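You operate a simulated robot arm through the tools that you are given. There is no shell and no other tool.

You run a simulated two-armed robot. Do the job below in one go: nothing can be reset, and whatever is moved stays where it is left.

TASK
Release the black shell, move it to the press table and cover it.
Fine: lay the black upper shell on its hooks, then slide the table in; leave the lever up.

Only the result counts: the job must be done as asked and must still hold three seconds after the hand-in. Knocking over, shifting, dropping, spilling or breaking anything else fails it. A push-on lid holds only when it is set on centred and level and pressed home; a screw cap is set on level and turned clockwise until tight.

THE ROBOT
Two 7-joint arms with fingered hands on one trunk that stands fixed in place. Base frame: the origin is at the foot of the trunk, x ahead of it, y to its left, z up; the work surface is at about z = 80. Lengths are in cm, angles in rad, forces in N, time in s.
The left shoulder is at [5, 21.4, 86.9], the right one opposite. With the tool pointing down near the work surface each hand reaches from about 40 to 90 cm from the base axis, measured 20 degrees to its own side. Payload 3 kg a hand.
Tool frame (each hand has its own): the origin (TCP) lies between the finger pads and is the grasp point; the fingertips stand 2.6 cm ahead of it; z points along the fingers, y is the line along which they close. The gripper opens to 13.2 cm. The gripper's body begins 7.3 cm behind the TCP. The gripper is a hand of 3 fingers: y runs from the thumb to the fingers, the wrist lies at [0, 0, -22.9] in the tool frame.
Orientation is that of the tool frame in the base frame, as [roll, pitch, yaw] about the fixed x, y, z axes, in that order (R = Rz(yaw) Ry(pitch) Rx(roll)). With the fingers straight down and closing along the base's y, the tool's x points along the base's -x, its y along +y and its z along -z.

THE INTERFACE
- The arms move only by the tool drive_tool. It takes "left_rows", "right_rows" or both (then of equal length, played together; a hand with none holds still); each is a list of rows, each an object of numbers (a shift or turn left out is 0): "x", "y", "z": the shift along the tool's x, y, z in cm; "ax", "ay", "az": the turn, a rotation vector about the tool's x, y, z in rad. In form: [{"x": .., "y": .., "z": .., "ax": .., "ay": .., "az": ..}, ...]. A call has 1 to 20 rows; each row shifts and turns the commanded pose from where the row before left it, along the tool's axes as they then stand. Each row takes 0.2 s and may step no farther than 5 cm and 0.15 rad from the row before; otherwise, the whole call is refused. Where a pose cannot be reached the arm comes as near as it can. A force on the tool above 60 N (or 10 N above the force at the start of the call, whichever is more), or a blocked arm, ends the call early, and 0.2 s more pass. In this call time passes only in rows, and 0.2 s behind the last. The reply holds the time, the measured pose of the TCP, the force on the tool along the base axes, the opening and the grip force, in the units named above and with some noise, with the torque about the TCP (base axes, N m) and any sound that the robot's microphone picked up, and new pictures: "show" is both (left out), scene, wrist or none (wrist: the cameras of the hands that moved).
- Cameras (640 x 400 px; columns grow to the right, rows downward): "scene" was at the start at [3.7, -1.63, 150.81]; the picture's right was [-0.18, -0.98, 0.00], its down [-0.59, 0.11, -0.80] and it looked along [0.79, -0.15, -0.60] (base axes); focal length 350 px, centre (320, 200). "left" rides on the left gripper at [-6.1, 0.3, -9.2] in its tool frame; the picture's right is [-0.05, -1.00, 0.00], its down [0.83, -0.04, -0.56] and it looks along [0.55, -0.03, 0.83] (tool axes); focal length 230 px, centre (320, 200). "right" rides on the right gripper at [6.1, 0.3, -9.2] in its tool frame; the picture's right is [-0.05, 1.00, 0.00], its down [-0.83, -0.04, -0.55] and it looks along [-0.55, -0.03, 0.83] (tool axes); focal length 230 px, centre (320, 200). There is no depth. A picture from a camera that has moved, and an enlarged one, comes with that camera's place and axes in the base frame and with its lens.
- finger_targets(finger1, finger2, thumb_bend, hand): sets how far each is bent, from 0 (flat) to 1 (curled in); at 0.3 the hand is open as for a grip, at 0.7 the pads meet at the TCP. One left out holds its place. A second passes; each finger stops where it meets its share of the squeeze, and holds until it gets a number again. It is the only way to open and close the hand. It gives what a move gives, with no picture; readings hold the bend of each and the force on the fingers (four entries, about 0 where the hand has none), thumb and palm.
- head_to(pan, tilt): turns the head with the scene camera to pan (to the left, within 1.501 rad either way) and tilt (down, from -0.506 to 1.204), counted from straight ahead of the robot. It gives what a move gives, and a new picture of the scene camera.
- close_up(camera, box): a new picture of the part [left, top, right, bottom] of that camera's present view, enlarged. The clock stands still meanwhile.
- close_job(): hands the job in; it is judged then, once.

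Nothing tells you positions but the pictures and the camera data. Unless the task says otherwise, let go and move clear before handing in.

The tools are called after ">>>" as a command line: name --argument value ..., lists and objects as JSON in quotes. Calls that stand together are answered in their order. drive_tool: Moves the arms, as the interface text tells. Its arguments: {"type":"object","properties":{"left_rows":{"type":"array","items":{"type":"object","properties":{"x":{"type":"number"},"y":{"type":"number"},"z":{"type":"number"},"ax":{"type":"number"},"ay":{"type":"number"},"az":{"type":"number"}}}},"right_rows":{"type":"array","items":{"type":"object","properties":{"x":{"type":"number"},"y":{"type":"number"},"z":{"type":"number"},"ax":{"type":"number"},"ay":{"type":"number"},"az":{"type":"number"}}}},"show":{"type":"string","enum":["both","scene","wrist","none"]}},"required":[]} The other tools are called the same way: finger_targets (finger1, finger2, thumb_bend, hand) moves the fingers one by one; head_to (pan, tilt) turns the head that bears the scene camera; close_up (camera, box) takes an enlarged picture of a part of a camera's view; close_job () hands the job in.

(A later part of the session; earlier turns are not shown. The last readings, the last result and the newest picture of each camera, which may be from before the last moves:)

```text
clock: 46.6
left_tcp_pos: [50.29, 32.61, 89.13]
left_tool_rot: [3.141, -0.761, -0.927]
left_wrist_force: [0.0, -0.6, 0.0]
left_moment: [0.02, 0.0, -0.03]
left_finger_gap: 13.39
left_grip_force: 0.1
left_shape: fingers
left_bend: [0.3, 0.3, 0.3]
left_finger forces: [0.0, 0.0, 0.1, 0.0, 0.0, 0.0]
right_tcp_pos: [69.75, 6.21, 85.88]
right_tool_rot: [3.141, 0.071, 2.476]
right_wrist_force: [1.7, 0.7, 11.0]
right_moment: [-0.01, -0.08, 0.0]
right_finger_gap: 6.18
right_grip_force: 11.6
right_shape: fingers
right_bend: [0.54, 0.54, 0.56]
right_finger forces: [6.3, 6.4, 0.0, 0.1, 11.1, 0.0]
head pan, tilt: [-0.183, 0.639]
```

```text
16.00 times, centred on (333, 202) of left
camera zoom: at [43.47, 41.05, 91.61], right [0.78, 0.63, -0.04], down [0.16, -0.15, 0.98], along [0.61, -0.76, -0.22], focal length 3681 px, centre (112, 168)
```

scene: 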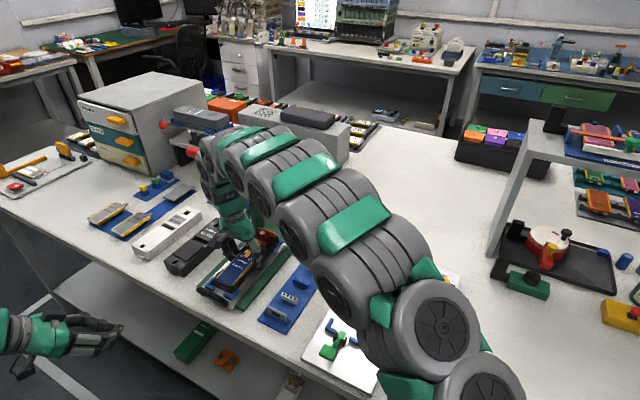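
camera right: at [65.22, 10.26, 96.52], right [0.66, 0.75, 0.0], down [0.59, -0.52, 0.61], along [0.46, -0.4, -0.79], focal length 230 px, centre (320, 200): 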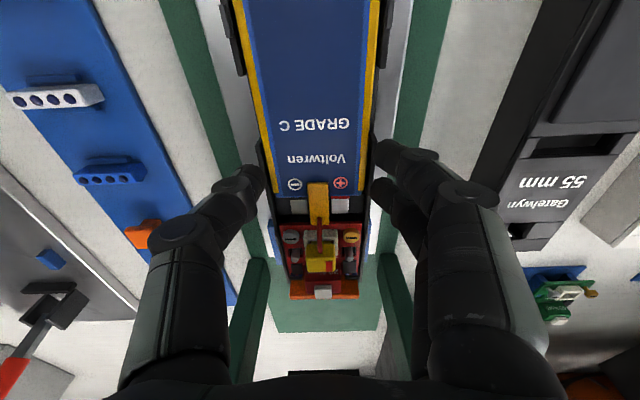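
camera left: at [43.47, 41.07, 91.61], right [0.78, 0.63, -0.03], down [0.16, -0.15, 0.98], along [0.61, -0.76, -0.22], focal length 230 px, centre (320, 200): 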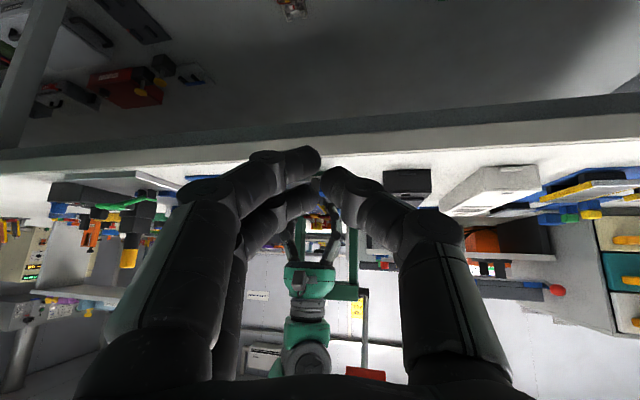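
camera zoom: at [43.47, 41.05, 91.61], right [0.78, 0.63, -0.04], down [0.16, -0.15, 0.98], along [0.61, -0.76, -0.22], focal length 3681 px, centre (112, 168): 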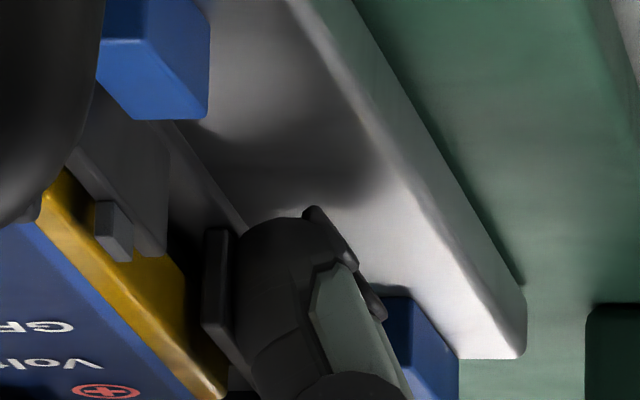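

The front edge looks to be down on the table with a small bright lip, and parallel to it. I'll loosen the right fingers a little and see whether the shell settles or stays put.

>>> finger_targets --hand "right" --finger1 0.45 --finger2 0.45 --thumb_bend 0.45

>>> close_up --camera "scene" --box '[208, 270, 244, 296]'

>>> close_up --camera "scene" --box '[270, 228, 300, 252]'

>>> close_up --camera "left" --box '[316, 190, 350, 214]'

>>> close_up --camera "left" --box '[288, 183, 322, 205]'

```text
clock: 47.6
left_tcp_pos: [50.18, 32.45, 89.18]
left_tool_rot: [3.142, -0.762, -0.927]
left_wrist_force: [0.8, 0.7, 0.6]
left_moment: [0.0, -0.02, 0.0]
left_finger_gap: 13.42
left_grip_force: 0.1
left_shape: fingers
left_bend: [0.3, 0.3, 0.3]
left_finger forces: [0.1, 0.1, 0.1, 0.0, 0.1, 0.1]
right_tcp_pos: [69.87, 6.13, 85.91]
right_tool_rot: [-3.141, 0.071, 2.474]
right_wrist_force: [0.5, 1.0, -0.3]
right_moment: [0.0, -0.03, -0.04]
right_finger_gap: 8.38
right_grip_force: 0.0
right_shape: fingers
right_bend: [0.45, 0.45, 0.45]
right_finger forces: [0.0, 0.0, 0.0, 0.0, 0.0, 0.0]
head pan, tilt: [-0.183, 0.639]
```

```text
15.38 times, centred on (226, 283) of scene
camera zoom: at [3.7, -1.63, 150.81], right [-0.18, -0.98, 0.0], down [-0.59, 0.11, -0.8], along [0.79, -0.15, -0.6], focal length 5380 px, centre (1766, -1077)
```

zoom: 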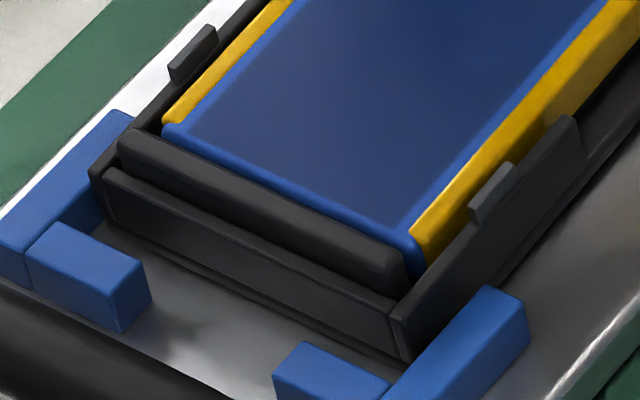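

```text
16.00 times, centred on (285, 240) of scene
camera zoom: at [3.7, -1.63, 150.81], right [-0.18, -0.98, 0.0], down [-0.59, 0.11, -0.8], along [0.79, -0.15, -0.6], focal length 5595 px, centre (880, -440)
```

zoom: 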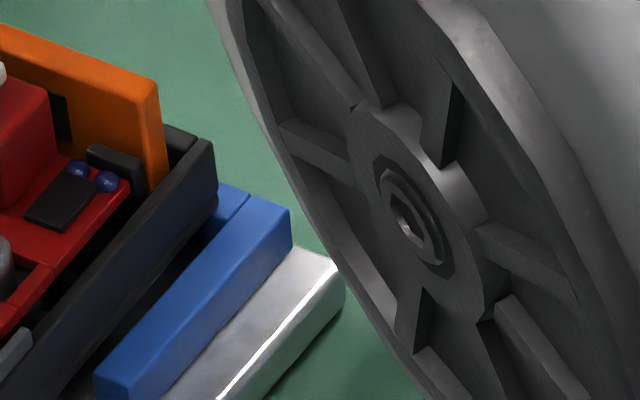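

```text
16.00 times, centred on (333, 202) of left
camera zoom: at [43.48, 41.05, 91.6], right [0.78, 0.63, -0.04], down [0.17, -0.15, 0.98], along [0.61, -0.76, -0.22], focal length 3681 px, centre (112, 168)
```

zoom: 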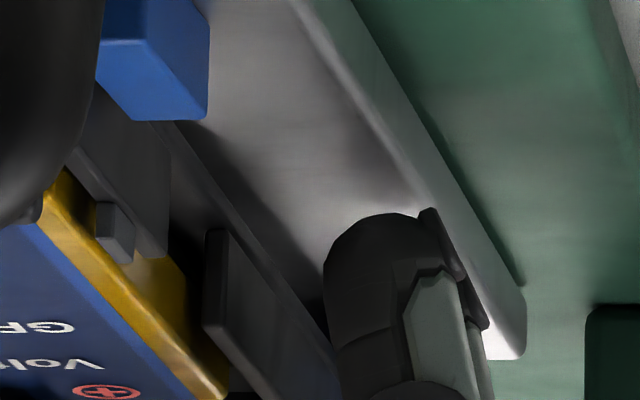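

```text
16.00 times, centred on (305, 194) of left
camera zoom: at [43.48, 41.05, 91.6], right [0.78, 0.63, -0.04], down [0.17, -0.15, 0.98], along [0.61, -0.76, -0.22], focal length 3681 px, centre (560, 296)
```

zoom: 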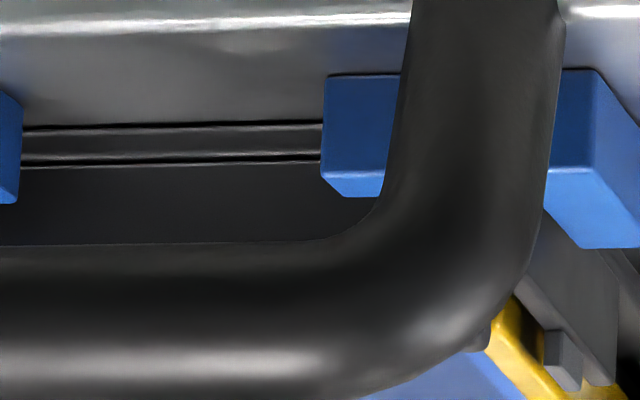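

Releasing changed nothing, but the side edge rises about 0.3 cm over 7 cm: the front is on the table while the far end sits on top of the far stops. I'll regrip a bit higher, lift slightly, level it, move it 0.45 cm back towards me and set it down again.

>>> drive_tool --right_rows '[{"z": -0.3}]' --show "none"

>>> finger_targets --hand "right" --finger1 0.62 --finger2 0.62 --thumb_bend 0.62

>>> drive_tool --right_rows '[{"z": -0.3}, {"z": -0.3}, {"ay": 0.04}, {"x": 0.25}, {"x": 0.2}]' --show "wrist"

>>> close_up --camera "scene" --box '[208, 270, 244, 296]'

>>> close_up --camera "scene" --box '[270, 228, 300, 252]'

>>> close_up --camera "left" --box '[288, 183, 348, 223]'

```text
clock: 48.0
left_tcp_pos: [50.26, 32.59, 89.09]
left_tool_rot: [-3.142, -0.762, -0.927]
left_wrist_force: [0.2, -0.4, 0.1]
left_moment: [-0.02, -0.01, 0.0]
left_finger_gap: 13.4
left_grip_force: 0.1
left_shape: fingers
left_bend: [0.3, 0.3, 0.3]
left_finger forces: [0.0, 0.1, 0.0, 0.1, 0.0, 0.0]
right_tcp_pos: [69.72, 6.09, 86.27]
right_tool_rot: [3.14, 0.069, 2.474]
right_wrist_force: [0.3, -0.3, 0.0]
right_moment: [-0.01, 0.0, -0.01]
right_finger_gap: 8.41
right_grip_force: 0.0
right_shape: fingers
right_bend: [0.45, 0.45, 0.45]
right_finger forces: [0.1, 0.1, 0.0, 0.0, 0.0, 0.0]
head pan, tilt: [-0.183, 0.639]
```

```text
clock: 49.0
left_tcp_pos: [50.18, 32.63, 89.18]
left_tool_rot: [3.141, -0.764, -0.926]
left_wrist_force: [-0.3, -0.2, -0.6]
left_moment: [0.02, 0.0, 0.05]
left_finger_gap: 13.38
left_grip_force: 0.0
left_shape: fingers
left_bend: [0.3, 0.3, 0.3]
left_finger forces: [0.1, 0.0, 0.0, 0.1, 0.1, 0.0]
right_tcp_pos: [69.76, 6.06, 86.23]
right_tool_rot: [3.14, 0.07, 2.474]
right_wrist_force: [0.6, 0.5, -0.6]
right_moment: [0.0, 0.04, -0.03]
right_finger_gap: 6.2
right_grip_force: 13.1
right_shape: fingers
right_bend: [0.53, 0.53, 0.56]
right_finger forces: [6.9, 6.8, 0.1, 0.1, 13.2, 0.0]
head pan, tilt: [-0.183, 0.639]
```

```text
clock: 50.2
left_tcp_pos: [50.19, 32.57, 89.2]
left_tool_rot: [-3.141, -0.762, -0.927]
left_wrist_force: [-0.8, -1.0, -0.8]
left_moment: [-0.01, 0.03, 0.02]
left_finger_gap: 13.41
left_grip_force: 0.1
left_shape: fingers
left_bend: [0.3, 0.3, 0.3]
left_finger forces: [0.1, 0.0, 0.0, 0.0, 0.0, 0.0]
right_tcp_pos: [69.44, 6.43, 86.7]
right_tool_rot: [3.141, 0.03, 2.475]
right_wrist_force: [-0.2, -0.5, -2.0]
right_moment: [0.03, -0.01, -0.03]
right_finger_gap: 6.18
right_grip_force: 13.1
right_shape: fingers
right_bend: [0.53, 0.53, 0.56]
right_finger forces: [6.9, 6.5, 0.0, 0.0, 13.4, 0.1]
head pan, tilt: [-0.183, 0.639]
camera right: at [64.53, 10.54, 95.94], right [0.66, 0.75, 0.0], down [0.61, -0.54, 0.58], along [0.44, -0.38, -0.81], focal length 230 px, centre (320, 200)
```

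right: 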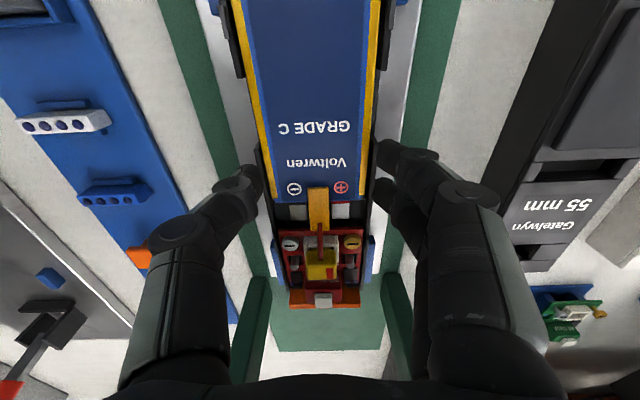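

```text
15.38 times, centred on (226, 283) of scene
camera zoom: at [3.71, -1.63, 150.81], right [-0.18, -0.98, 0.0], down [-0.59, 0.11, -0.8], along [0.79, -0.15, -0.6], focal length 5380 px, centre (1766, -1077)
```

zoom: 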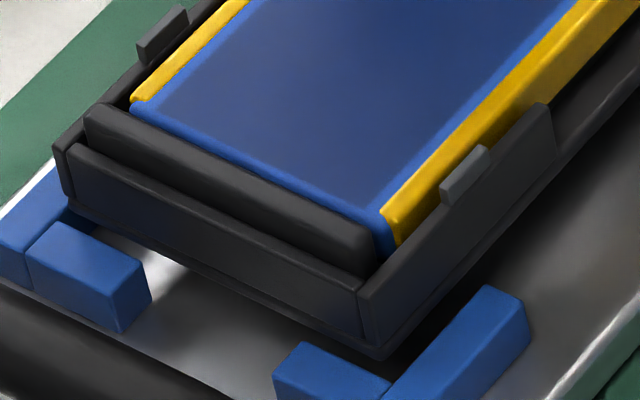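

```text
16.00 times, centred on (285, 240) of scene
camera zoom: at [3.71, -1.63, 150.81], right [-0.18, -0.98, 0.0], down [-0.59, 0.11, -0.8], along [0.79, -0.15, -0.6], focal length 5595 px, centre (880, -440)
```

zoom: 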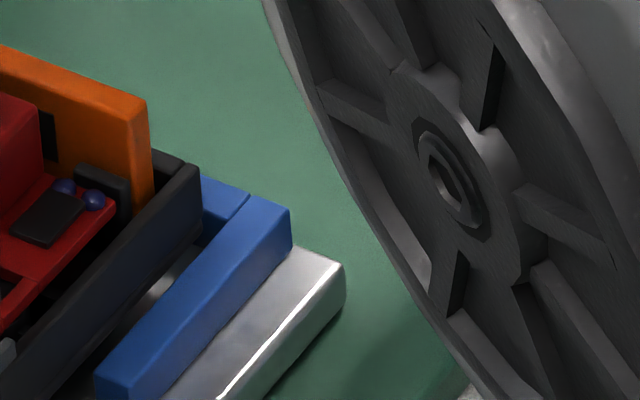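

```text
10.00 times, centred on (318, 203) of left
camera zoom: at [43.48, 41.05, 91.6], right [0.78, 0.63, -0.04], down [0.17, -0.15, 0.98], along [0.61, -0.76, -0.22], focal length 2301 px, centre (340, 170)
```

zoom: 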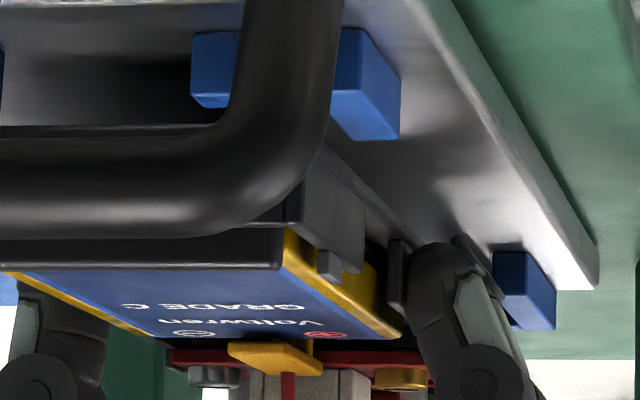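

The shell is lifted about 0.8 cm and the far end has moved back by 0.65 cm, now clear of the far stop. I'll lower it gently again.

>>> drive_tool --right_rows '[{"z": 0.25}, {"z": 0.25}, {"z": 0.2}]' --show "none"

>>> close_up --camera "scene" --box '[208, 270, 244, 296]'

>>> close_up --camera "scene" --box '[270, 228, 300, 252]'

>>> close_up --camera "left" --box '[288, 183, 348, 223]'

```text
clock: 51.0
left_tcp_pos: [50.14, 32.63, 89.13]
left_tool_rot: [-3.141, -0.763, -0.926]
left_wrist_force: [-0.3, 0.1, -0.6]
left_moment: [0.01, 0.04, 0.01]
left_finger_gap: 13.41
left_grip_force: 0.0
left_shape: fingers
left_bend: [0.3, 0.3, 0.3]
left_finger forces: [0.1, 0.1, 0.0, 0.1, 0.0, 0.1]
right_tcp_pos: [69.4, 6.38, 86.14]
right_tool_rot: [3.141, 0.031, 2.476]
right_wrist_force: [-0.7, 0.4, -2.6]
right_moment: [-0.01, 0.03, 0.05]
right_finger_gap: 6.2
right_grip_force: 12.9
right_shape: fingers
right_bend: [0.53, 0.53, 0.56]
right_finger forces: [6.8, 6.5, 0.0, 0.0, 13.4, 0.0]
head pan, tilt: [-0.183, 0.639]
```

```text
15.38 times, centred on (226, 283) of scene
camera zoom: at [3.71, -1.63, 150.81], right [-0.18, -0.98, 0.0], down [-0.59, 0.11, -0.8], along [0.79, -0.15, -0.6], focal length 5380 px, centre (1766, -1077)
```

zoom: 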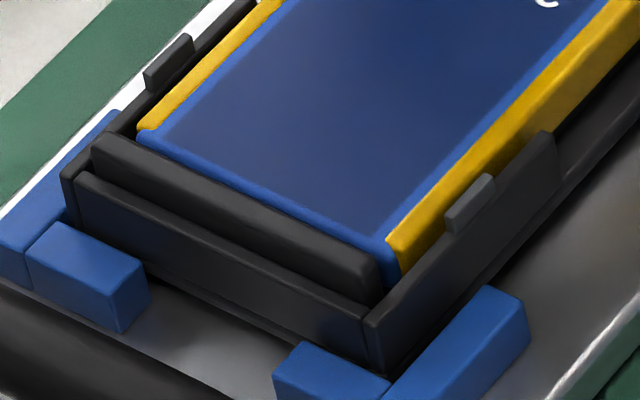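

```text
16.00 times, centred on (285, 240) of scene
camera zoom: at [3.71, -1.63, 150.81], right [-0.18, -0.98, 0.0], down [-0.59, 0.11, -0.8], along [0.79, -0.15, -0.6], focal length 5595 px, centre (880, -440)
```

zoom: 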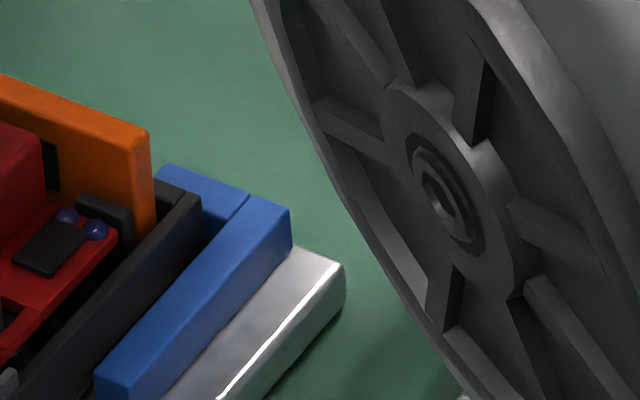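

```text
10.00 times, centred on (318, 203) of left
camera zoom: at [43.48, 41.05, 91.6], right [0.78, 0.63, -0.04], down [0.17, -0.15, 0.98], along [0.61, -0.76, -0.22], focal length 2301 px, centre (340, 170)
```

zoom: 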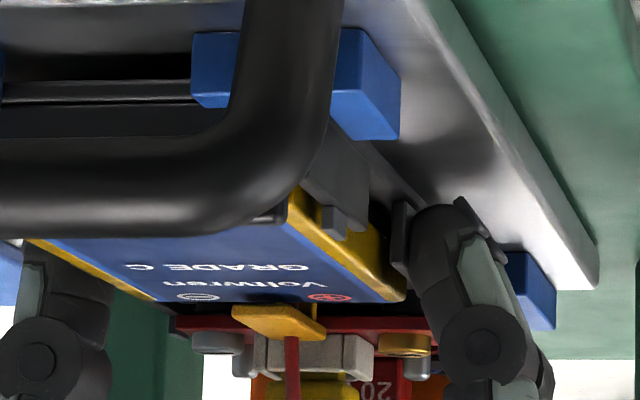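

Now the far stops are fully visible behind the shell's end, so it is inside them. I'll lower the last few millimetres.

>>> drive_tool --right_rows '[{"z": 0.2}, {"z": 0.2}, {"z": 0.15}]' --show "none"

>>> close_up --camera "scene" --box '[208, 270, 244, 296]'

>>> close_up --camera "scene" --box '[270, 228, 300, 252]'

>>> close_up --camera "left" --box '[288, 183, 348, 223]'

```text
clock: 51.8
left_tcp_pos: [50.23, 32.62, 89.13]
left_tool_rot: [-3.141, -0.764, -0.927]
left_wrist_force: [-0.3, -0.3, -1.0]
left_moment: [0.01, -0.02, 0.0]
left_finger_gap: 13.39
left_grip_force: 0.1
left_shape: fingers
left_bend: [0.3, 0.3, 0.3]
left_finger forces: [0.0, 0.1, 0.0, 0.1, 0.0, 0.0]
right_tcp_pos: [69.59, 6.34, 85.67]
right_tool_rot: [3.139, 0.03, 2.475]
right_wrist_force: [-0.4, 1.0, 11.3]
right_moment: [-0.05, 0.08, 0.01]
right_finger_gap: 6.16
right_grip_force: 14.4
right_shape: fingers
right_bend: [0.54, 0.54, 0.56]
right_finger forces: [7.1, 7.1, 0.0, 0.1, 14.2, 0.0]
head pan, tilt: [-0.183, 0.639]
```

```text
15.38 times, centred on (226, 283) of scene
camera zoom: at [3.69, -1.63, 150.81], right [-0.18, -0.98, 0.0], down [-0.59, 0.11, -0.8], along [0.79, -0.15, -0.6], focal length 5380 px, centre (1766, -1077)
```

zoom: 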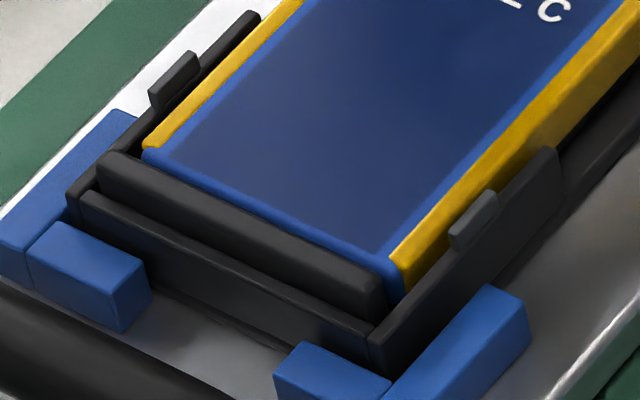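

```text
16.00 times, centred on (285, 240) of scene
camera zoom: at [3.69, -1.63, 150.81], right [-0.18, -0.98, 0.0], down [-0.59, 0.11, -0.8], along [0.79, -0.15, -0.6], focal length 5595 px, centre (880, -440)
```

zoom: 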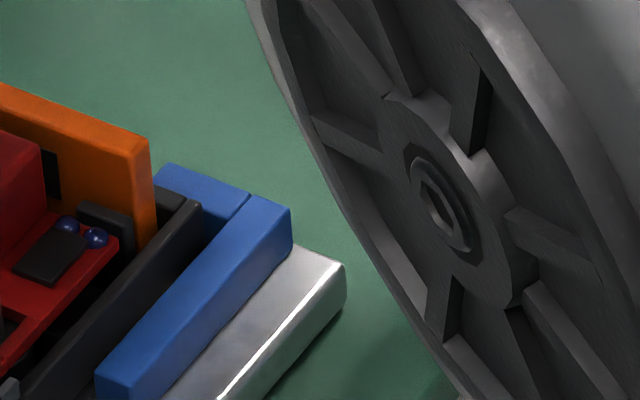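

```text
10.00 times, centred on (318, 203) of left
camera zoom: at [43.46, 41.06, 91.61], right [0.78, 0.63, -0.04], down [0.16, -0.15, 0.98], along [0.61, -0.76, -0.22], focal length 2301 px, centre (340, 170)
```

zoom: 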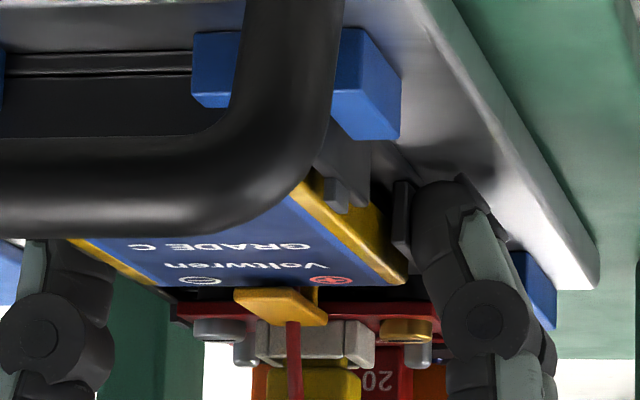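

Contact is at the expected table height (about 85.7) and both ends now sit below the tops of the stops. I'll let go and look again.

>>> finger_targets --hand "right" --finger1 0.4 --finger2 0.4 --thumb_bend 0.4

>>> close_up --camera "scene" --box '[208, 270, 244, 296]'

>>> close_up --camera "scene" --box '[270, 228, 300, 252]'

>>> close_up --camera "left" --box '[288, 183, 348, 223]'

```text
clock: 52.8
left_tcp_pos: [50.15, 32.57, 89.13]
left_tool_rot: [-3.14, -0.762, -0.927]
left_wrist_force: [0.3, -0.6, 0.1]
left_moment: [0.02, 0.0, 0.0]
left_finger_gap: 13.42
left_grip_force: 0.0
left_shape: fingers
left_bend: [0.3, 0.3, 0.3]
left_finger forces: [0.0, 0.1, 0.0, 0.1, 0.1, 0.1]
right_tcp_pos: [69.49, 6.31, 85.51]
right_tool_rot: [3.14, 0.029, 2.475]
right_wrist_force: [0.0, -0.5, 0.1]
right_moment: [-0.01, 0.0, 0.01]
right_finger_gap: 10.11
right_grip_force: 0.1
right_shape: fingers
right_bend: [0.4, 0.4, 0.4]
right_finger forces: [0.0, 0.1, 0.1, 0.0, 0.0, 0.0]
head pan, tilt: [-0.183, 0.639]
```

```text
15.38 times, centred on (226, 283) of scene
camera zoom: at [3.7, -1.63, 150.81], right [-0.18, -0.98, 0.0], down [-0.59, 0.11, -0.8], along [0.79, -0.15, -0.6], focal length 5380 px, centre (1766, -1077)
```

zoom: 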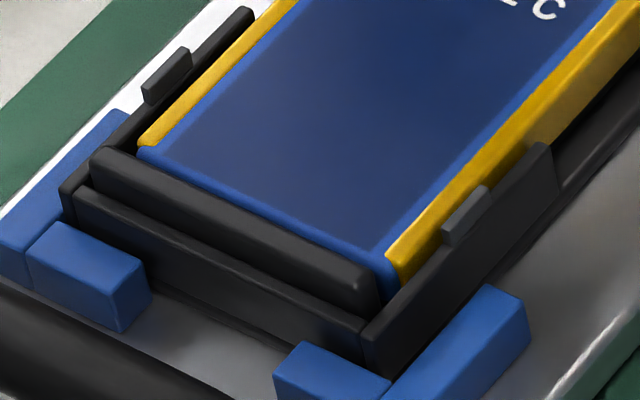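

```text
16.00 times, centred on (285, 240) of scene
camera zoom: at [3.7, -1.63, 150.81], right [-0.18, -0.98, 0.0], down [-0.59, 0.11, -0.8], along [0.79, -0.15, -0.6], focal length 5595 px, centre (880, -440)
```

zoom: 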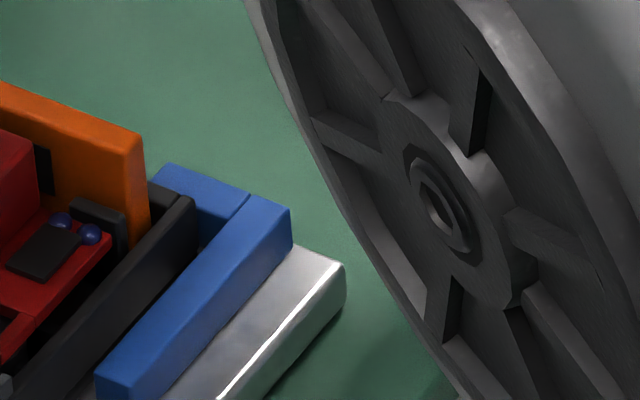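

```text
10.00 times, centred on (318, 203) of left
camera zoom: at [43.48, 41.05, 91.6], right [0.78, 0.63, -0.04], down [0.16, -0.15, 0.98], along [0.61, -0.76, -0.22], focal length 2301 px, centre (340, 170)
```

zoom: 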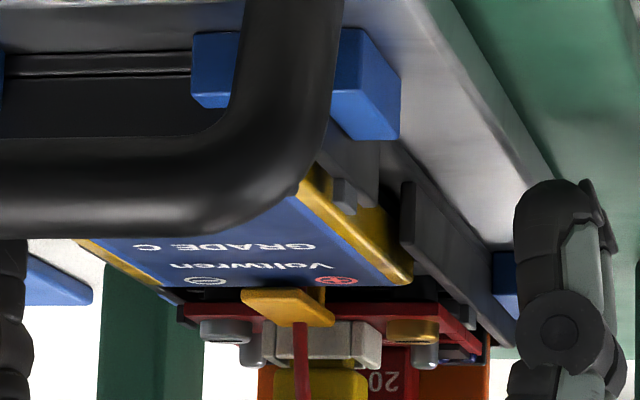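

It settled with only a hair of sideways relaxation. I'll check from the low left view that the far end is really down too.

>>> close_up --camera "left" --box '[318, 192, 348, 214]'

>>> close_up --camera "left" --box '[328, 200, 344, 212]'

```text
16.00 times, centred on (333, 203) of left
camera zoom: at [43.48, 41.05, 91.6], right [0.78, 0.63, -0.04], down [0.16, -0.15, 0.98], along [0.61, -0.76, -0.22], focal length 3681 px, centre (112, 152)
```

zoom: 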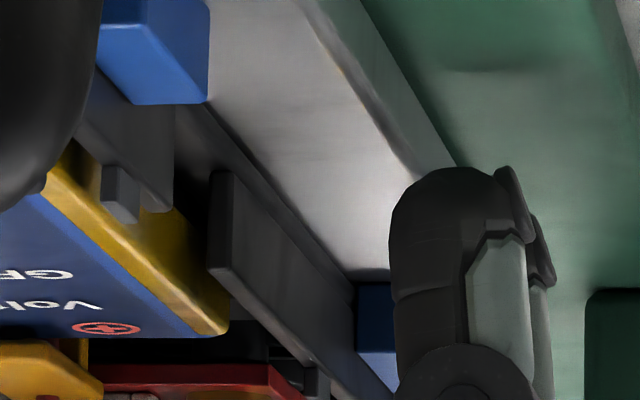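

```text
16.00 times, centred on (336, 206) of left
camera zoom: at [43.48, 41.05, 91.6], right [0.78, 0.63, -0.04], down [0.16, -0.15, 0.98], along [0.61, -0.76, -0.22], focal length 3681 px, centre (64, 104)
```

zoom: 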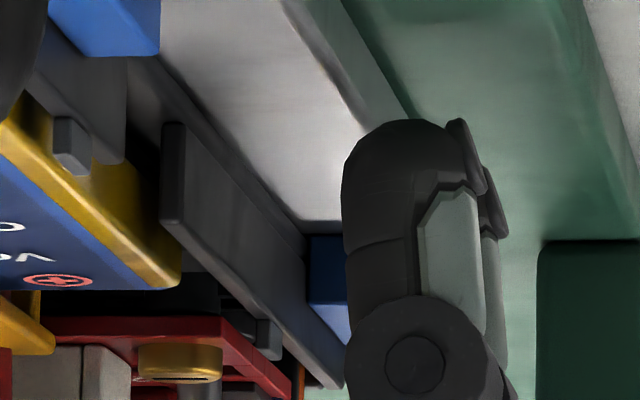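

The lower edge now runs exactly parallel to the table into the far corner piece, so the shell is seated flat. I'll lift the right hand straight up and take it back to the right side.

>>> drive_tool --right_rows '[{"z": -2}, {"z": -3}, {"z": -4}, {"z": -4}, {"y": -4, "z": -0.8}, {"y": -4, "z": -0.8}, {"y": -4, "z": -0.8}, {"y": -4, "z": -0.8}, {"y": -4, "z": -0.8}, {"y": -4, "z": -0.8}, {"y": -4, "z": -0.8}, {"y": -4, "z": -0.8}, {"y": -4, "z": -1}, {"y": -4, "z": -1}]' --show "scene"

>>> close_up --camera "scene" --box '[190, 190, 310, 310]'

>>> close_up --camera "scene" --box '[140, 140, 260, 240]'

```text
clock: 55.8
left_tcp_pos: [50.24, 32.67, 89.25]
left_tool_rot: [-3.141, -0.763, -0.927]
left_wrist_force: [-0.7, 0.0, -0.1]
left_moment: [0.04, 0.01, 0.05]
left_finger_gap: 13.4
left_grip_force: 0.1
left_shape: fingers
left_bend: [0.3, 0.3, 0.3]
left_finger forces: [0.0, 0.0, 0.0, 0.0, 0.1, 0.0]
right_tcp_pos: [44.14, -24.62, 106.98]
right_tool_rot: [3.14, 0.03, 2.475]
right_wrist_force: [-0.3, -0.1, -0.9]
right_moment: [0.01, -0.02, 0.01]
right_finger_gap: 10.13
right_grip_force: 0.1
right_shape: fingers
right_bend: [0.4, 0.4, 0.4]
right_finger forces: [0.0, 0.0, 0.0, 0.0, 0.0, 0.0]
head pan, tilt: [-0.183, 0.639]
```

scene: 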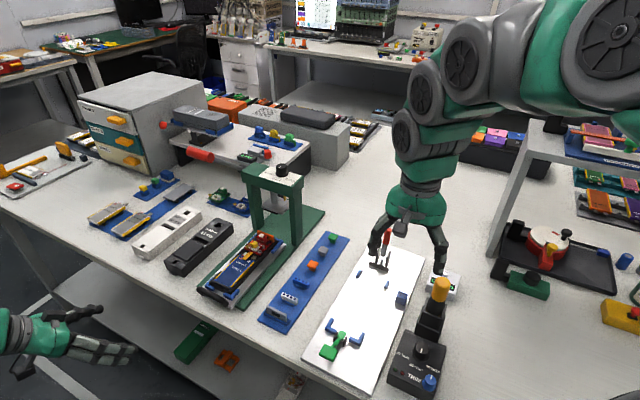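

```text
3.33 times, centred on (250, 250) of scene
camera zoom: at [3.7, -1.64, 150.81], right [-0.18, -0.98, 0.0], down [-0.59, 0.11, -0.8], along [0.79, -0.15, -0.6], focal length 1166 px, centre (553, 33)
```

zoom: 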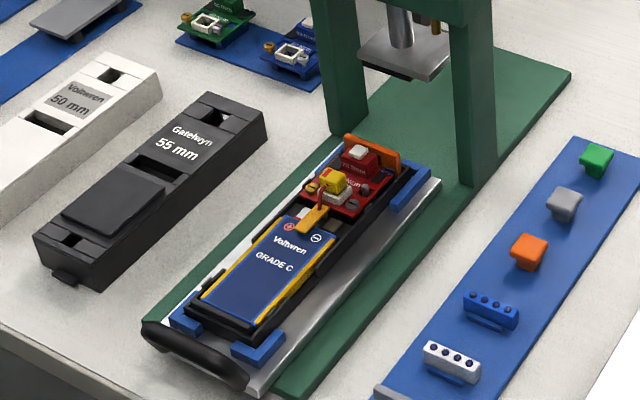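

```text
4.00 times, centred on (200, 190) of scene
camera zoom: at [3.7, -1.64, 150.81], right [-0.18, -0.98, 0.0], down [-0.59, 0.11, -0.8], along [0.79, -0.15, -0.6], focal length 1399 px, centre (800, 240)
```

zoom: 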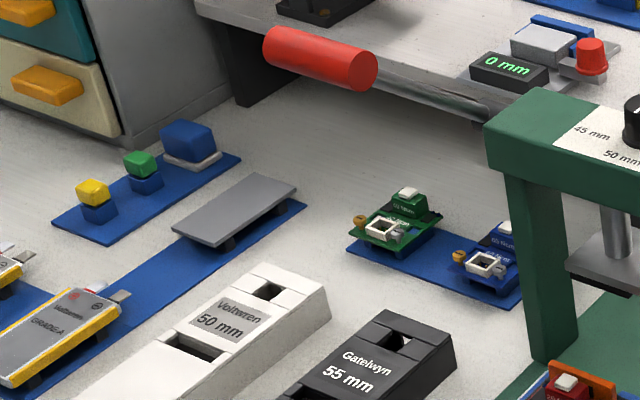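

The lower shell sits well in the press nest. Before reaching for the upper shell I need to know where the press lever's red handle is, so I'll look for it with the left camera.

>>> close_up --camera "left" --box '[330, 150, 610, 330]'

>>> close_up --camera "scene" --box '[155, 205, 245, 285]'

```text
2.22 times, centred on (470, 240) of left
camera zoom: at [43.47, 41.06, 91.61], right [0.78, 0.63, -0.04], down [0.16, -0.15, 0.98], along [0.61, -0.76, -0.22], focal length 511 px, centre (-13, 111)
```

zoom: 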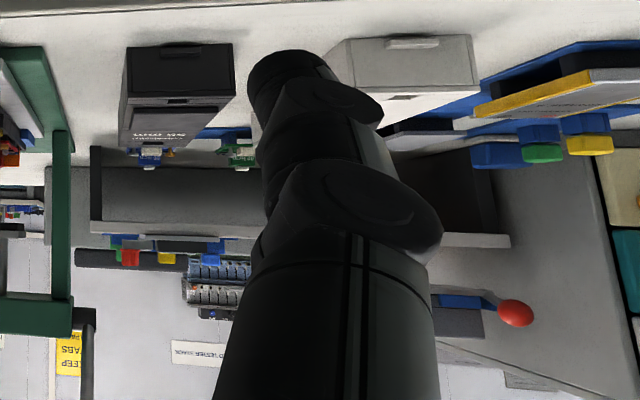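

```text
5.00 times, centred on (200, 245) of scene
camera zoom: at [3.7, -1.64, 150.81], right [-0.18, -0.98, 0.0], down [-0.59, 0.11, -0.8], along [0.79, -0.15, -0.6], focal length 1748 px, centre (920, -25)
```

zoom: 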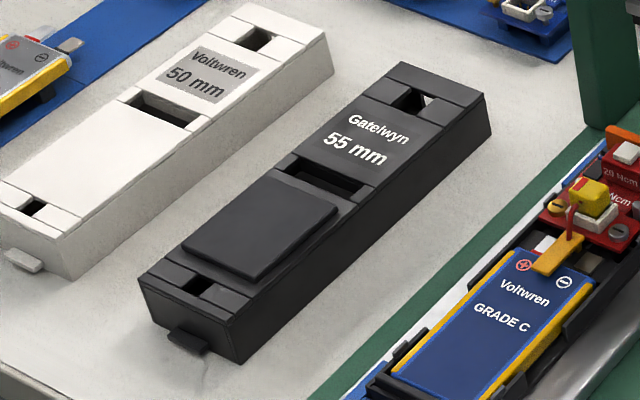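

The press lever stands up over the table near (78, 12, 111), so I'll keep the left wrist leaning back towards me when working there. Now I'll measure the seated lower shell and the upper shell closely.

>>> close_up --camera "scene" --box '[205, 255, 265, 300]'

>>> close_up --camera "scene" --box '[235, 220, 295, 265]'

>>> close_up --camera "scene" --box '[160, 240, 220, 285]'

>>> close_up --camera "scene" --box '[185, 210, 245, 255]'

```text
8.89 times, centred on (235, 278) of scene
camera zoom: at [3.7, -1.64, 150.81], right [-0.18, -0.98, 0.0], down [-0.59, 0.11, -0.8], along [0.79, -0.15, -0.6], focal length 3108 px, centre (1076, -489)
```

zoom: 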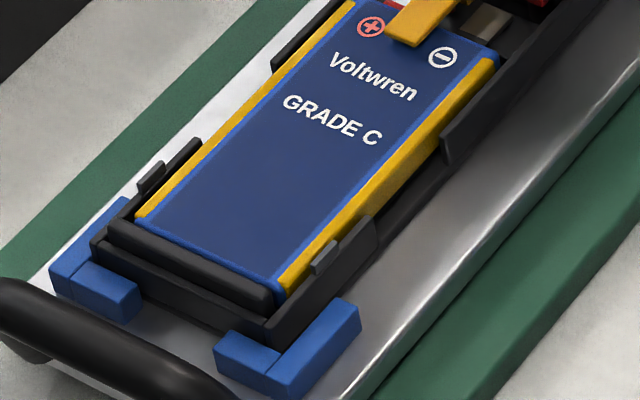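

```text
8.89 times, centred on (265, 242) of scene
camera zoom: at [3.7, -1.64, 150.81], right [-0.18, -0.98, 0.0], down [-0.59, 0.11, -0.8], along [0.79, -0.15, -0.6], focal length 3108 px, centre (809, -178)
```

zoom: 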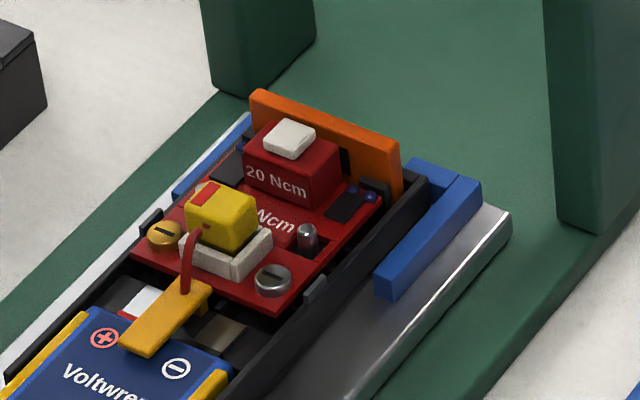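

```text
8.89 times, centred on (190, 262) of scene
camera zoom: at [3.7, -1.64, 150.81], right [-0.18, -0.98, 0.0], down [-0.59, 0.11, -0.8], along [0.79, -0.15, -0.6], focal length 3108 px, centre (1476, -356)
```

zoom: 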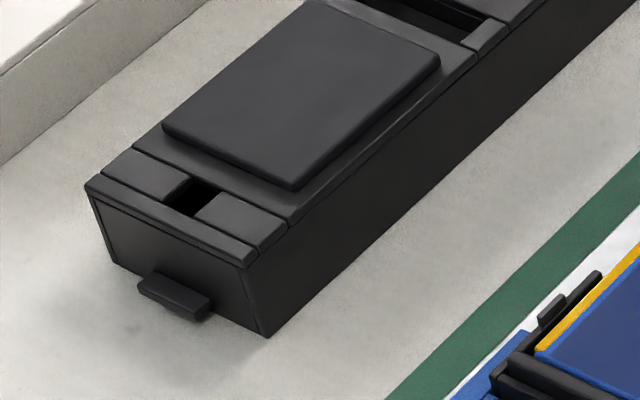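

```text
8.89 times, centred on (215, 232) of scene
camera zoom: at [3.7, -1.64, 150.81], right [-0.18, -0.98, 0.0], down [-0.59, 0.11, -0.8], along [0.79, -0.15, -0.6], focal length 3108 px, centre (1253, -89)
```

zoom: 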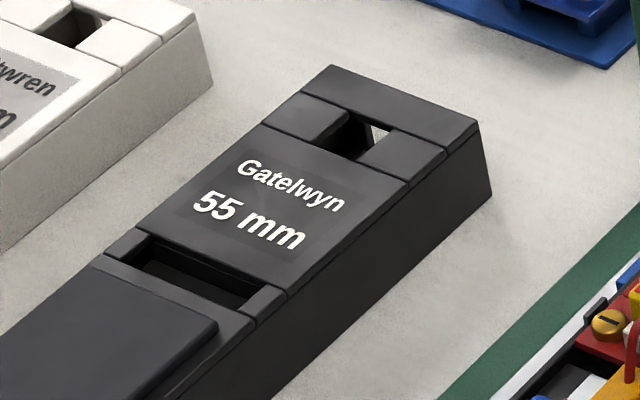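

Upper shell: 20.4 by 6.4 by about 2.9 cm, centred at L = 52, W = 64 in the press's own axes, about 16 cm to the left of the lower shell. I'll turn the left hand to match, leaning back, and approach low from my side.

>>> drive_tool --left_rows '[{"x": 2.07, "z": -2.17}, {"x": 2.07, "z": -2.17}, {"ay": -0.1315}, {"ay": -0.1315}, {"ax": 0.0623, "az": -0.114}, {"ax": 0.0623, "az": -0.114}, {"x": 3.51, "y": -1.5, "z": 1.92}, {"x": 3.51, "y": -1.5, "z": 1.92}, {"x": 3.51, "y": -1.5, "z": 1.92}, {"x": 3.51, "y": -1.5, "z": 1.92}, {"x": 3.51, "y": -1.5, "z": 1.92}]' --show "both"

```text
clock: 58.2
left_tcp_pos: [65.72, 27.03, 92.42]
left_tool_rot: [3.136, -0.5, -0.666]
left_wrist_force: [-0.1, 0.2, -0.1]
left_moment: [0.0, 0.01, 0.0]
left_finger_gap: 13.45
left_grip_force: 0.1
left_shape: fingers
left_bend: [0.3, 0.3, 0.3]
left_finger forces: [0.1, 0.1, 0.0, 0.0, 0.0, 0.0]
left hand out of reach, approached as far as the arm can: row 10, 11
right_tcp_pos: [44.18, -24.63, 106.95]
right_tool_rot: [-3.14, 0.03, 2.476]
right_wrist_force: [-0.2, 0.7, -0.1]
right_moment: [-0.01, 0.0, -0.01]
right_finger_gap: 10.11
right_grip_force: 0.1
right_shape: fingers
right_bend: [0.4, 0.4, 0.4]
right_finger forces: [0.0, 0.1, 0.1, 0.0, 0.2, 0.0]
head pan, tilt: [-0.183, 0.639]
camera left: at [57.77, 32.95, 97.6], right [0.58, 0.81, -0.03], down [0.39, -0.25, 0.89], along [0.71, -0.53, -0.46], focal length 230 px, centre (320, 200)
```

scene: 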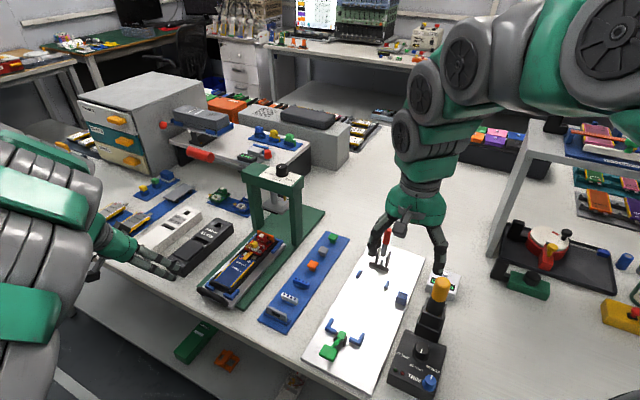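
left: 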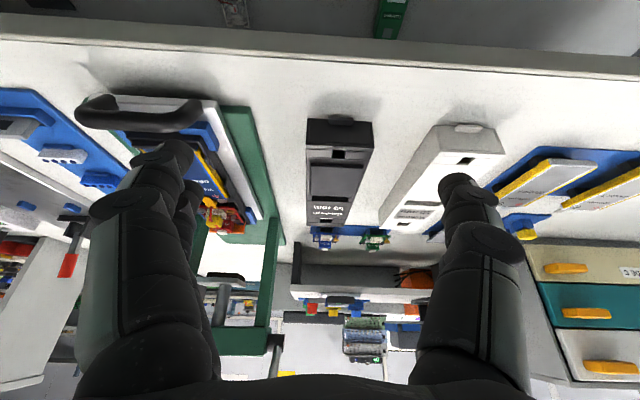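

The arm can't hold this wrist turn so far out (it stopped short at x = 65.7). I'll back off, untilt, and turn the left hand the natural way round, with the camera on the far side.

>>> drive_tool --left_rows '[{"x": -2.09, "z": -3.99}, {"x": -2.09, "z": -3.99}, {"x": -2.09, "z": -3.99}, {"x": -2.09, "z": -3.99}, {"ay": -0.125}, {"ay": -0.125}, {"ay": -0.125}, {"ay": -0.125}]' --show "none"

```text
clock: 60.0
left_tcp_pos: [53.92, 36.51, 102.52]
left_tool_rot: [-3.141, -0.312, -0.665]
left_wrist_force: [-0.2, -0.5, 0.6]
left_moment: [0.04, 0.01, 0.01]
left_finger_gap: 13.48
left_grip_force: 0.1
left_shape: fingers
left_bend: [0.3, 0.3, 0.3]
left_finger forces: [0.0, 0.0, 0.0, 0.0, 0.0, 0.1]
left hand out of reach, approached as far as the arm can: row 6, 7, 8
right_tcp_pos: [44.26, -24.55, 106.93]
right_tool_rot: [3.142, 0.031, 2.476]
right_wrist_force: [0.0, 1.0, 0.2]
right_moment: [-0.03, -0.01, 0.03]
right_finger_gap: 10.11
right_grip_force: 0.1
right_shape: fingers
right_bend: [0.4, 0.4, 0.4]
right_finger forces: [0.0, 0.0, 0.0, 0.0, 0.1, 0.0]
head pan, tilt: [-0.183, 0.639]
```

It backed off fine. I'll unwind the yaw first, then straighten the tilt.

>>> drive_tool --left_rows '[{"ax": -0.046, "az": 0.142}, {"ax": -0.046, "az": 0.142}, {"ax": -0.046, "az": 0.142}, {"ax": -0.046, "az": 0.142}, {"ax": -0.046, "az": 0.142}, {"ax": -0.046, "az": 0.142}, {"ax": -0.046, "az": 0.142}, {"ax": -0.046, "az": 0.142}, {"ay": -0.104}, {"ay": -0.104}, {"ay": -0.104}, {"az": 0.145}, {"az": 0.145}, {"az": 0.145}, {"az": 0.145}, {"az": 0.145}, {"az": 0.145}, {"az": 0.145}, {"az": 0.145}]' --show "none"

```text
clock: 64.0
left_tcp_pos: [54.0, 36.38, 102.67]
left_tool_rot: [3.141, -0.003, -3.024]
left_wrist_force: [1.0, 0.0, 0.0]
left_moment: [-0.01, 0.01, -0.01]
left_finger_gap: 13.47
left_grip_force: 0.0
left_shape: fingers
left_bend: [0.3, 0.3, 0.3]
left_finger forces: [0.0, 0.1, 0.1, 0.1, 0.0, 0.0]
right_tcp_pos: [44.25, -24.63, 106.92]
right_tool_rot: [3.142, 0.029, 2.475]
right_wrist_force: [0.6, -0.1, -0.2]
right_moment: [0.01, 0.01, 0.0]
right_finger_gap: 10.14
right_grip_force: 0.1
right_shape: fingers
right_bend: [0.4, 0.4, 0.4]
right_finger forces: [0.1, 0.1, 0.0, 0.0, 0.0, 0.0]
head pan, tilt: [-0.183, 0.639]
```

Unwound to the natural side. Now I'll set the yaw to match the shells, lean the wrist back 0.5 rad, and lower to approach height.

>>> drive_tool --left_rows '[{"az": 0.1307}, {"az": 0.1307}, {"az": 0.1307}, {"az": 0.1307}, {"az": 0.1307}, {"az": 0.1307}, {"ay": -0.125}, {"ay": -0.125}, {"ay": -0.125}, {"ay": -0.125}, {"x": 2.157, "z": 3.95}, {"x": 2.157, "z": 3.95}]' --show "both"

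```text
clock: 66.6
left_tcp_pos: [53.9, 36.5, 93.57]
left_tool_rot: [-3.137, 0.5, 2.479]
left_wrist_force: [0.5, 0.7, 1.1]
left_moment: [0.0, 0.02, -0.03]
left_finger_gap: 13.49
left_grip_force: 0.1
left_shape: fingers
left_bend: [0.3, 0.3, 0.3]
left_finger forces: [0.1, 0.0, 0.0, 0.0, 0.0, 0.1]
right_tcp_pos: [44.12, -24.47, 106.96]
right_tool_rot: [3.141, 0.029, 2.476]
right_wrist_force: [0.3, -0.1, -0.4]
right_moment: [-0.01, -0.02, 0.0]
right_finger_gap: 10.11
right_grip_force: 0.0
right_shape: fingers
right_bend: [0.4, 0.4, 0.4]
right_finger forces: [0.0, 0.1, 0.1, 0.0, 0.0, 0.0]
head pan, tilt: [-0.183, 0.639]
camera left: at [54.88, 36.17, 104.6], right [-0.58, -0.81, 0.03], down [-0.81, 0.58, 0.09], along [-0.09, 0.03, -1.0], focal length 230 px, centre (320, 200)
```

scene: 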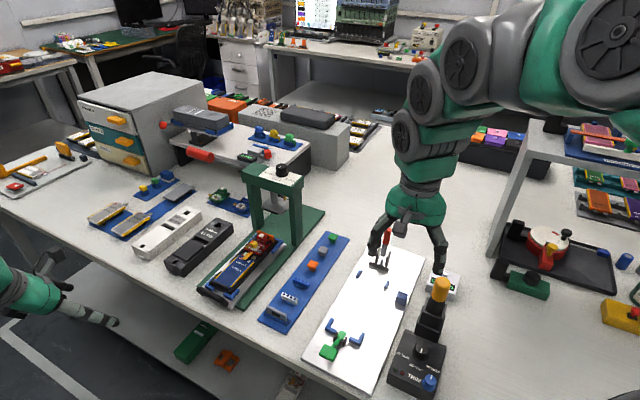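
left: 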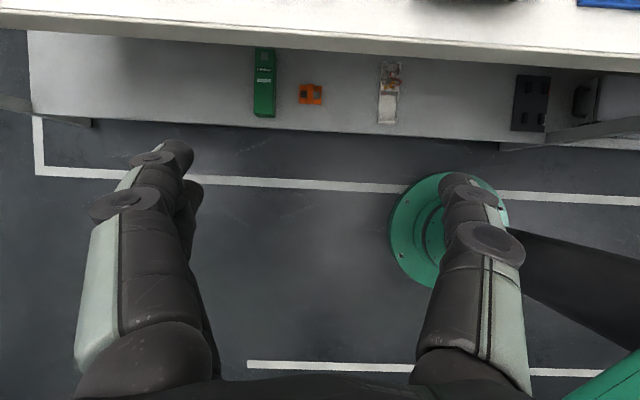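

With this lean the left camera looks straight down, which is ideal. I'll move in along the shell's axis towards it.

>>> drive_tool --left_rows '[{"x": -3.51, "y": 0.42, "z": 1.92}, {"x": -3.51, "y": 0.42, "z": 1.92}, {"x": -3.51, "y": 0.42, "z": 1.92}, {"x": -3.51, "y": 0.42, "z": 1.92}, {"x": -3.51, "y": 0.42, "z": 1.92}, {"x": -3.51, "y": 0.1, "z": 1.92}, {"x": -3.51, "z": 1.92}]' --show "both"

```text
clock: 68.2
left_tcp_pos: [77.36, 20.8, 93.46]
left_tool_rot: [-3.139, 0.501, 2.476]
left_wrist_force: [0.7, 0.1, 0.0]
left_moment: [-0.05, 0.03, 0.0]
left_finger_gap: 13.48
left_grip_force: 0.0
left_shape: fingers
left_bend: [0.3, 0.3, 0.3]
left_finger forces: [0.0, 0.0, 0.1, 0.0, 0.0, 0.0]
right_tcp_pos: [44.37, -24.62, 106.88]
right_tool_rot: [-3.14, 0.029, 2.476]
right_wrist_force: [-0.3, 0.4, 0.2]
right_moment: [-0.01, 0.01, 0.0]
right_finger_gap: 10.14
right_grip_force: 0.0
right_shape: fingers
right_bend: [0.4, 0.4, 0.4]
right_finger forces: [0.0, 0.0, 0.0, 0.0, 0.1, 0.0]
head pan, tilt: [-0.183, 0.639]
camera left: at [78.34, 20.48, 104.52], right [-0.58, -0.81, 0.03], down [-0.81, 0.58, 0.09], along [-0.09, 0.03, -1.0], focal length 230 px, centre (320, 200)
```

scene: 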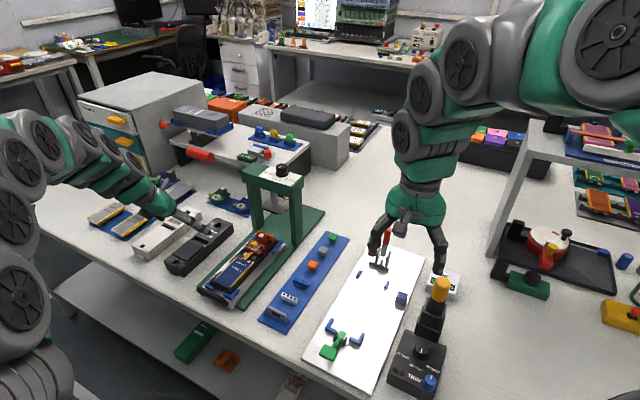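
left: 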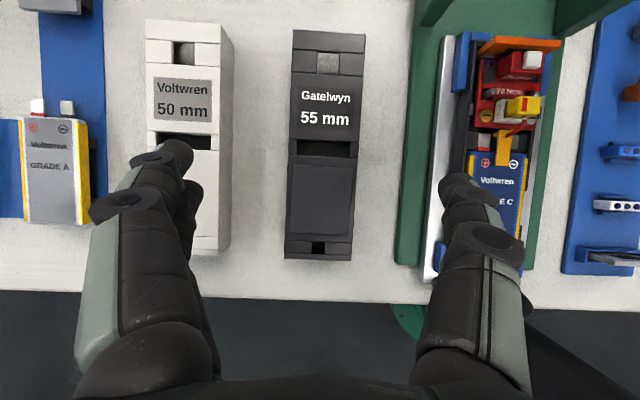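

This is a clean top-down view with both shells in one picture. I'll zoom in on each to get their exact offset.

>>> close_up --camera "left" --box '[250, 10, 410, 140]'

>>> close_up --camera "left" --box '[250, 130, 410, 270]'

>>> close_up --camera "left" --box '[410, 0, 610, 170]'

>>> close_up --camera "left" --box '[400, 130, 580, 290]'

```text
3.08 times, centred on (330, 75) of left
camera zoom: at [78.34, 20.48, 104.52], right [-0.58, -0.81, 0.03], down [-0.81, 0.58, 0.09], along [-0.09, 0.03, -1.0], focal length 708 px, centre (289, 585)
```

zoom: 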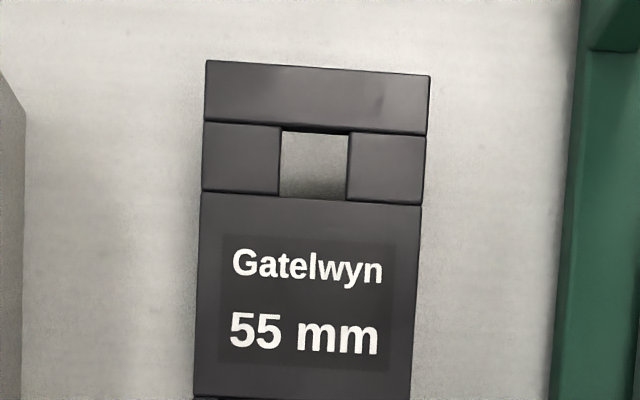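

```text
2.86 times, centred on (330, 200) of left
camera zoom: at [78.34, 20.48, 104.52], right [-0.58, -0.81, 0.03], down [-0.81, 0.58, 0.09], along [-0.09, 0.03, -1.0], focal length 657 px, centre (291, 200)
```

zoom: 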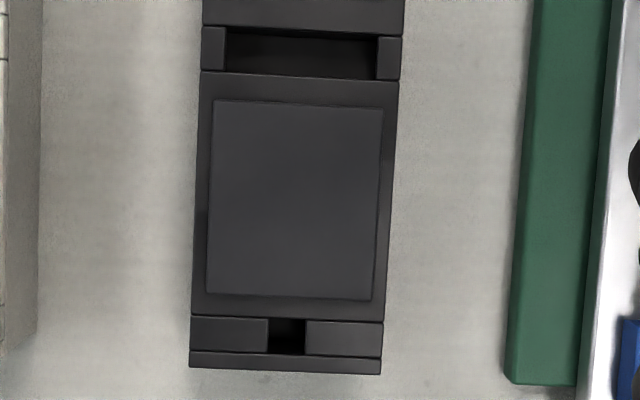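

```text
2.35 times, centred on (510, 85) of left
camera zoom: at [78.34, 20.48, 104.52], right [-0.58, -0.81, 0.03], down [-0.81, 0.58, 0.09], along [-0.09, 0.03, -1.0], focal length 541 px, centre (-127, 471)
```

zoom: 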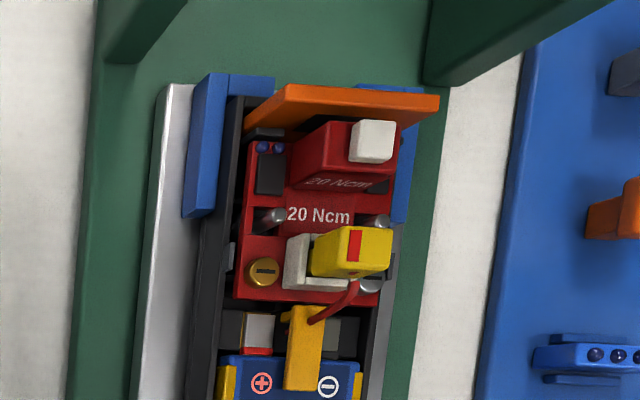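

```text
2.50 times, centred on (490, 210) of left
camera zoom: at [78.34, 20.48, 104.52], right [-0.58, -0.81, 0.03], down [-0.81, 0.58, 0.09], along [-0.09, 0.03, -1.0], focal length 575 px, centre (-105, 175)
```

zoom: 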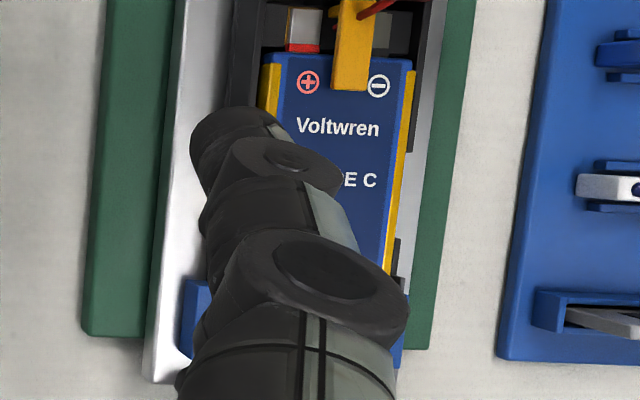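

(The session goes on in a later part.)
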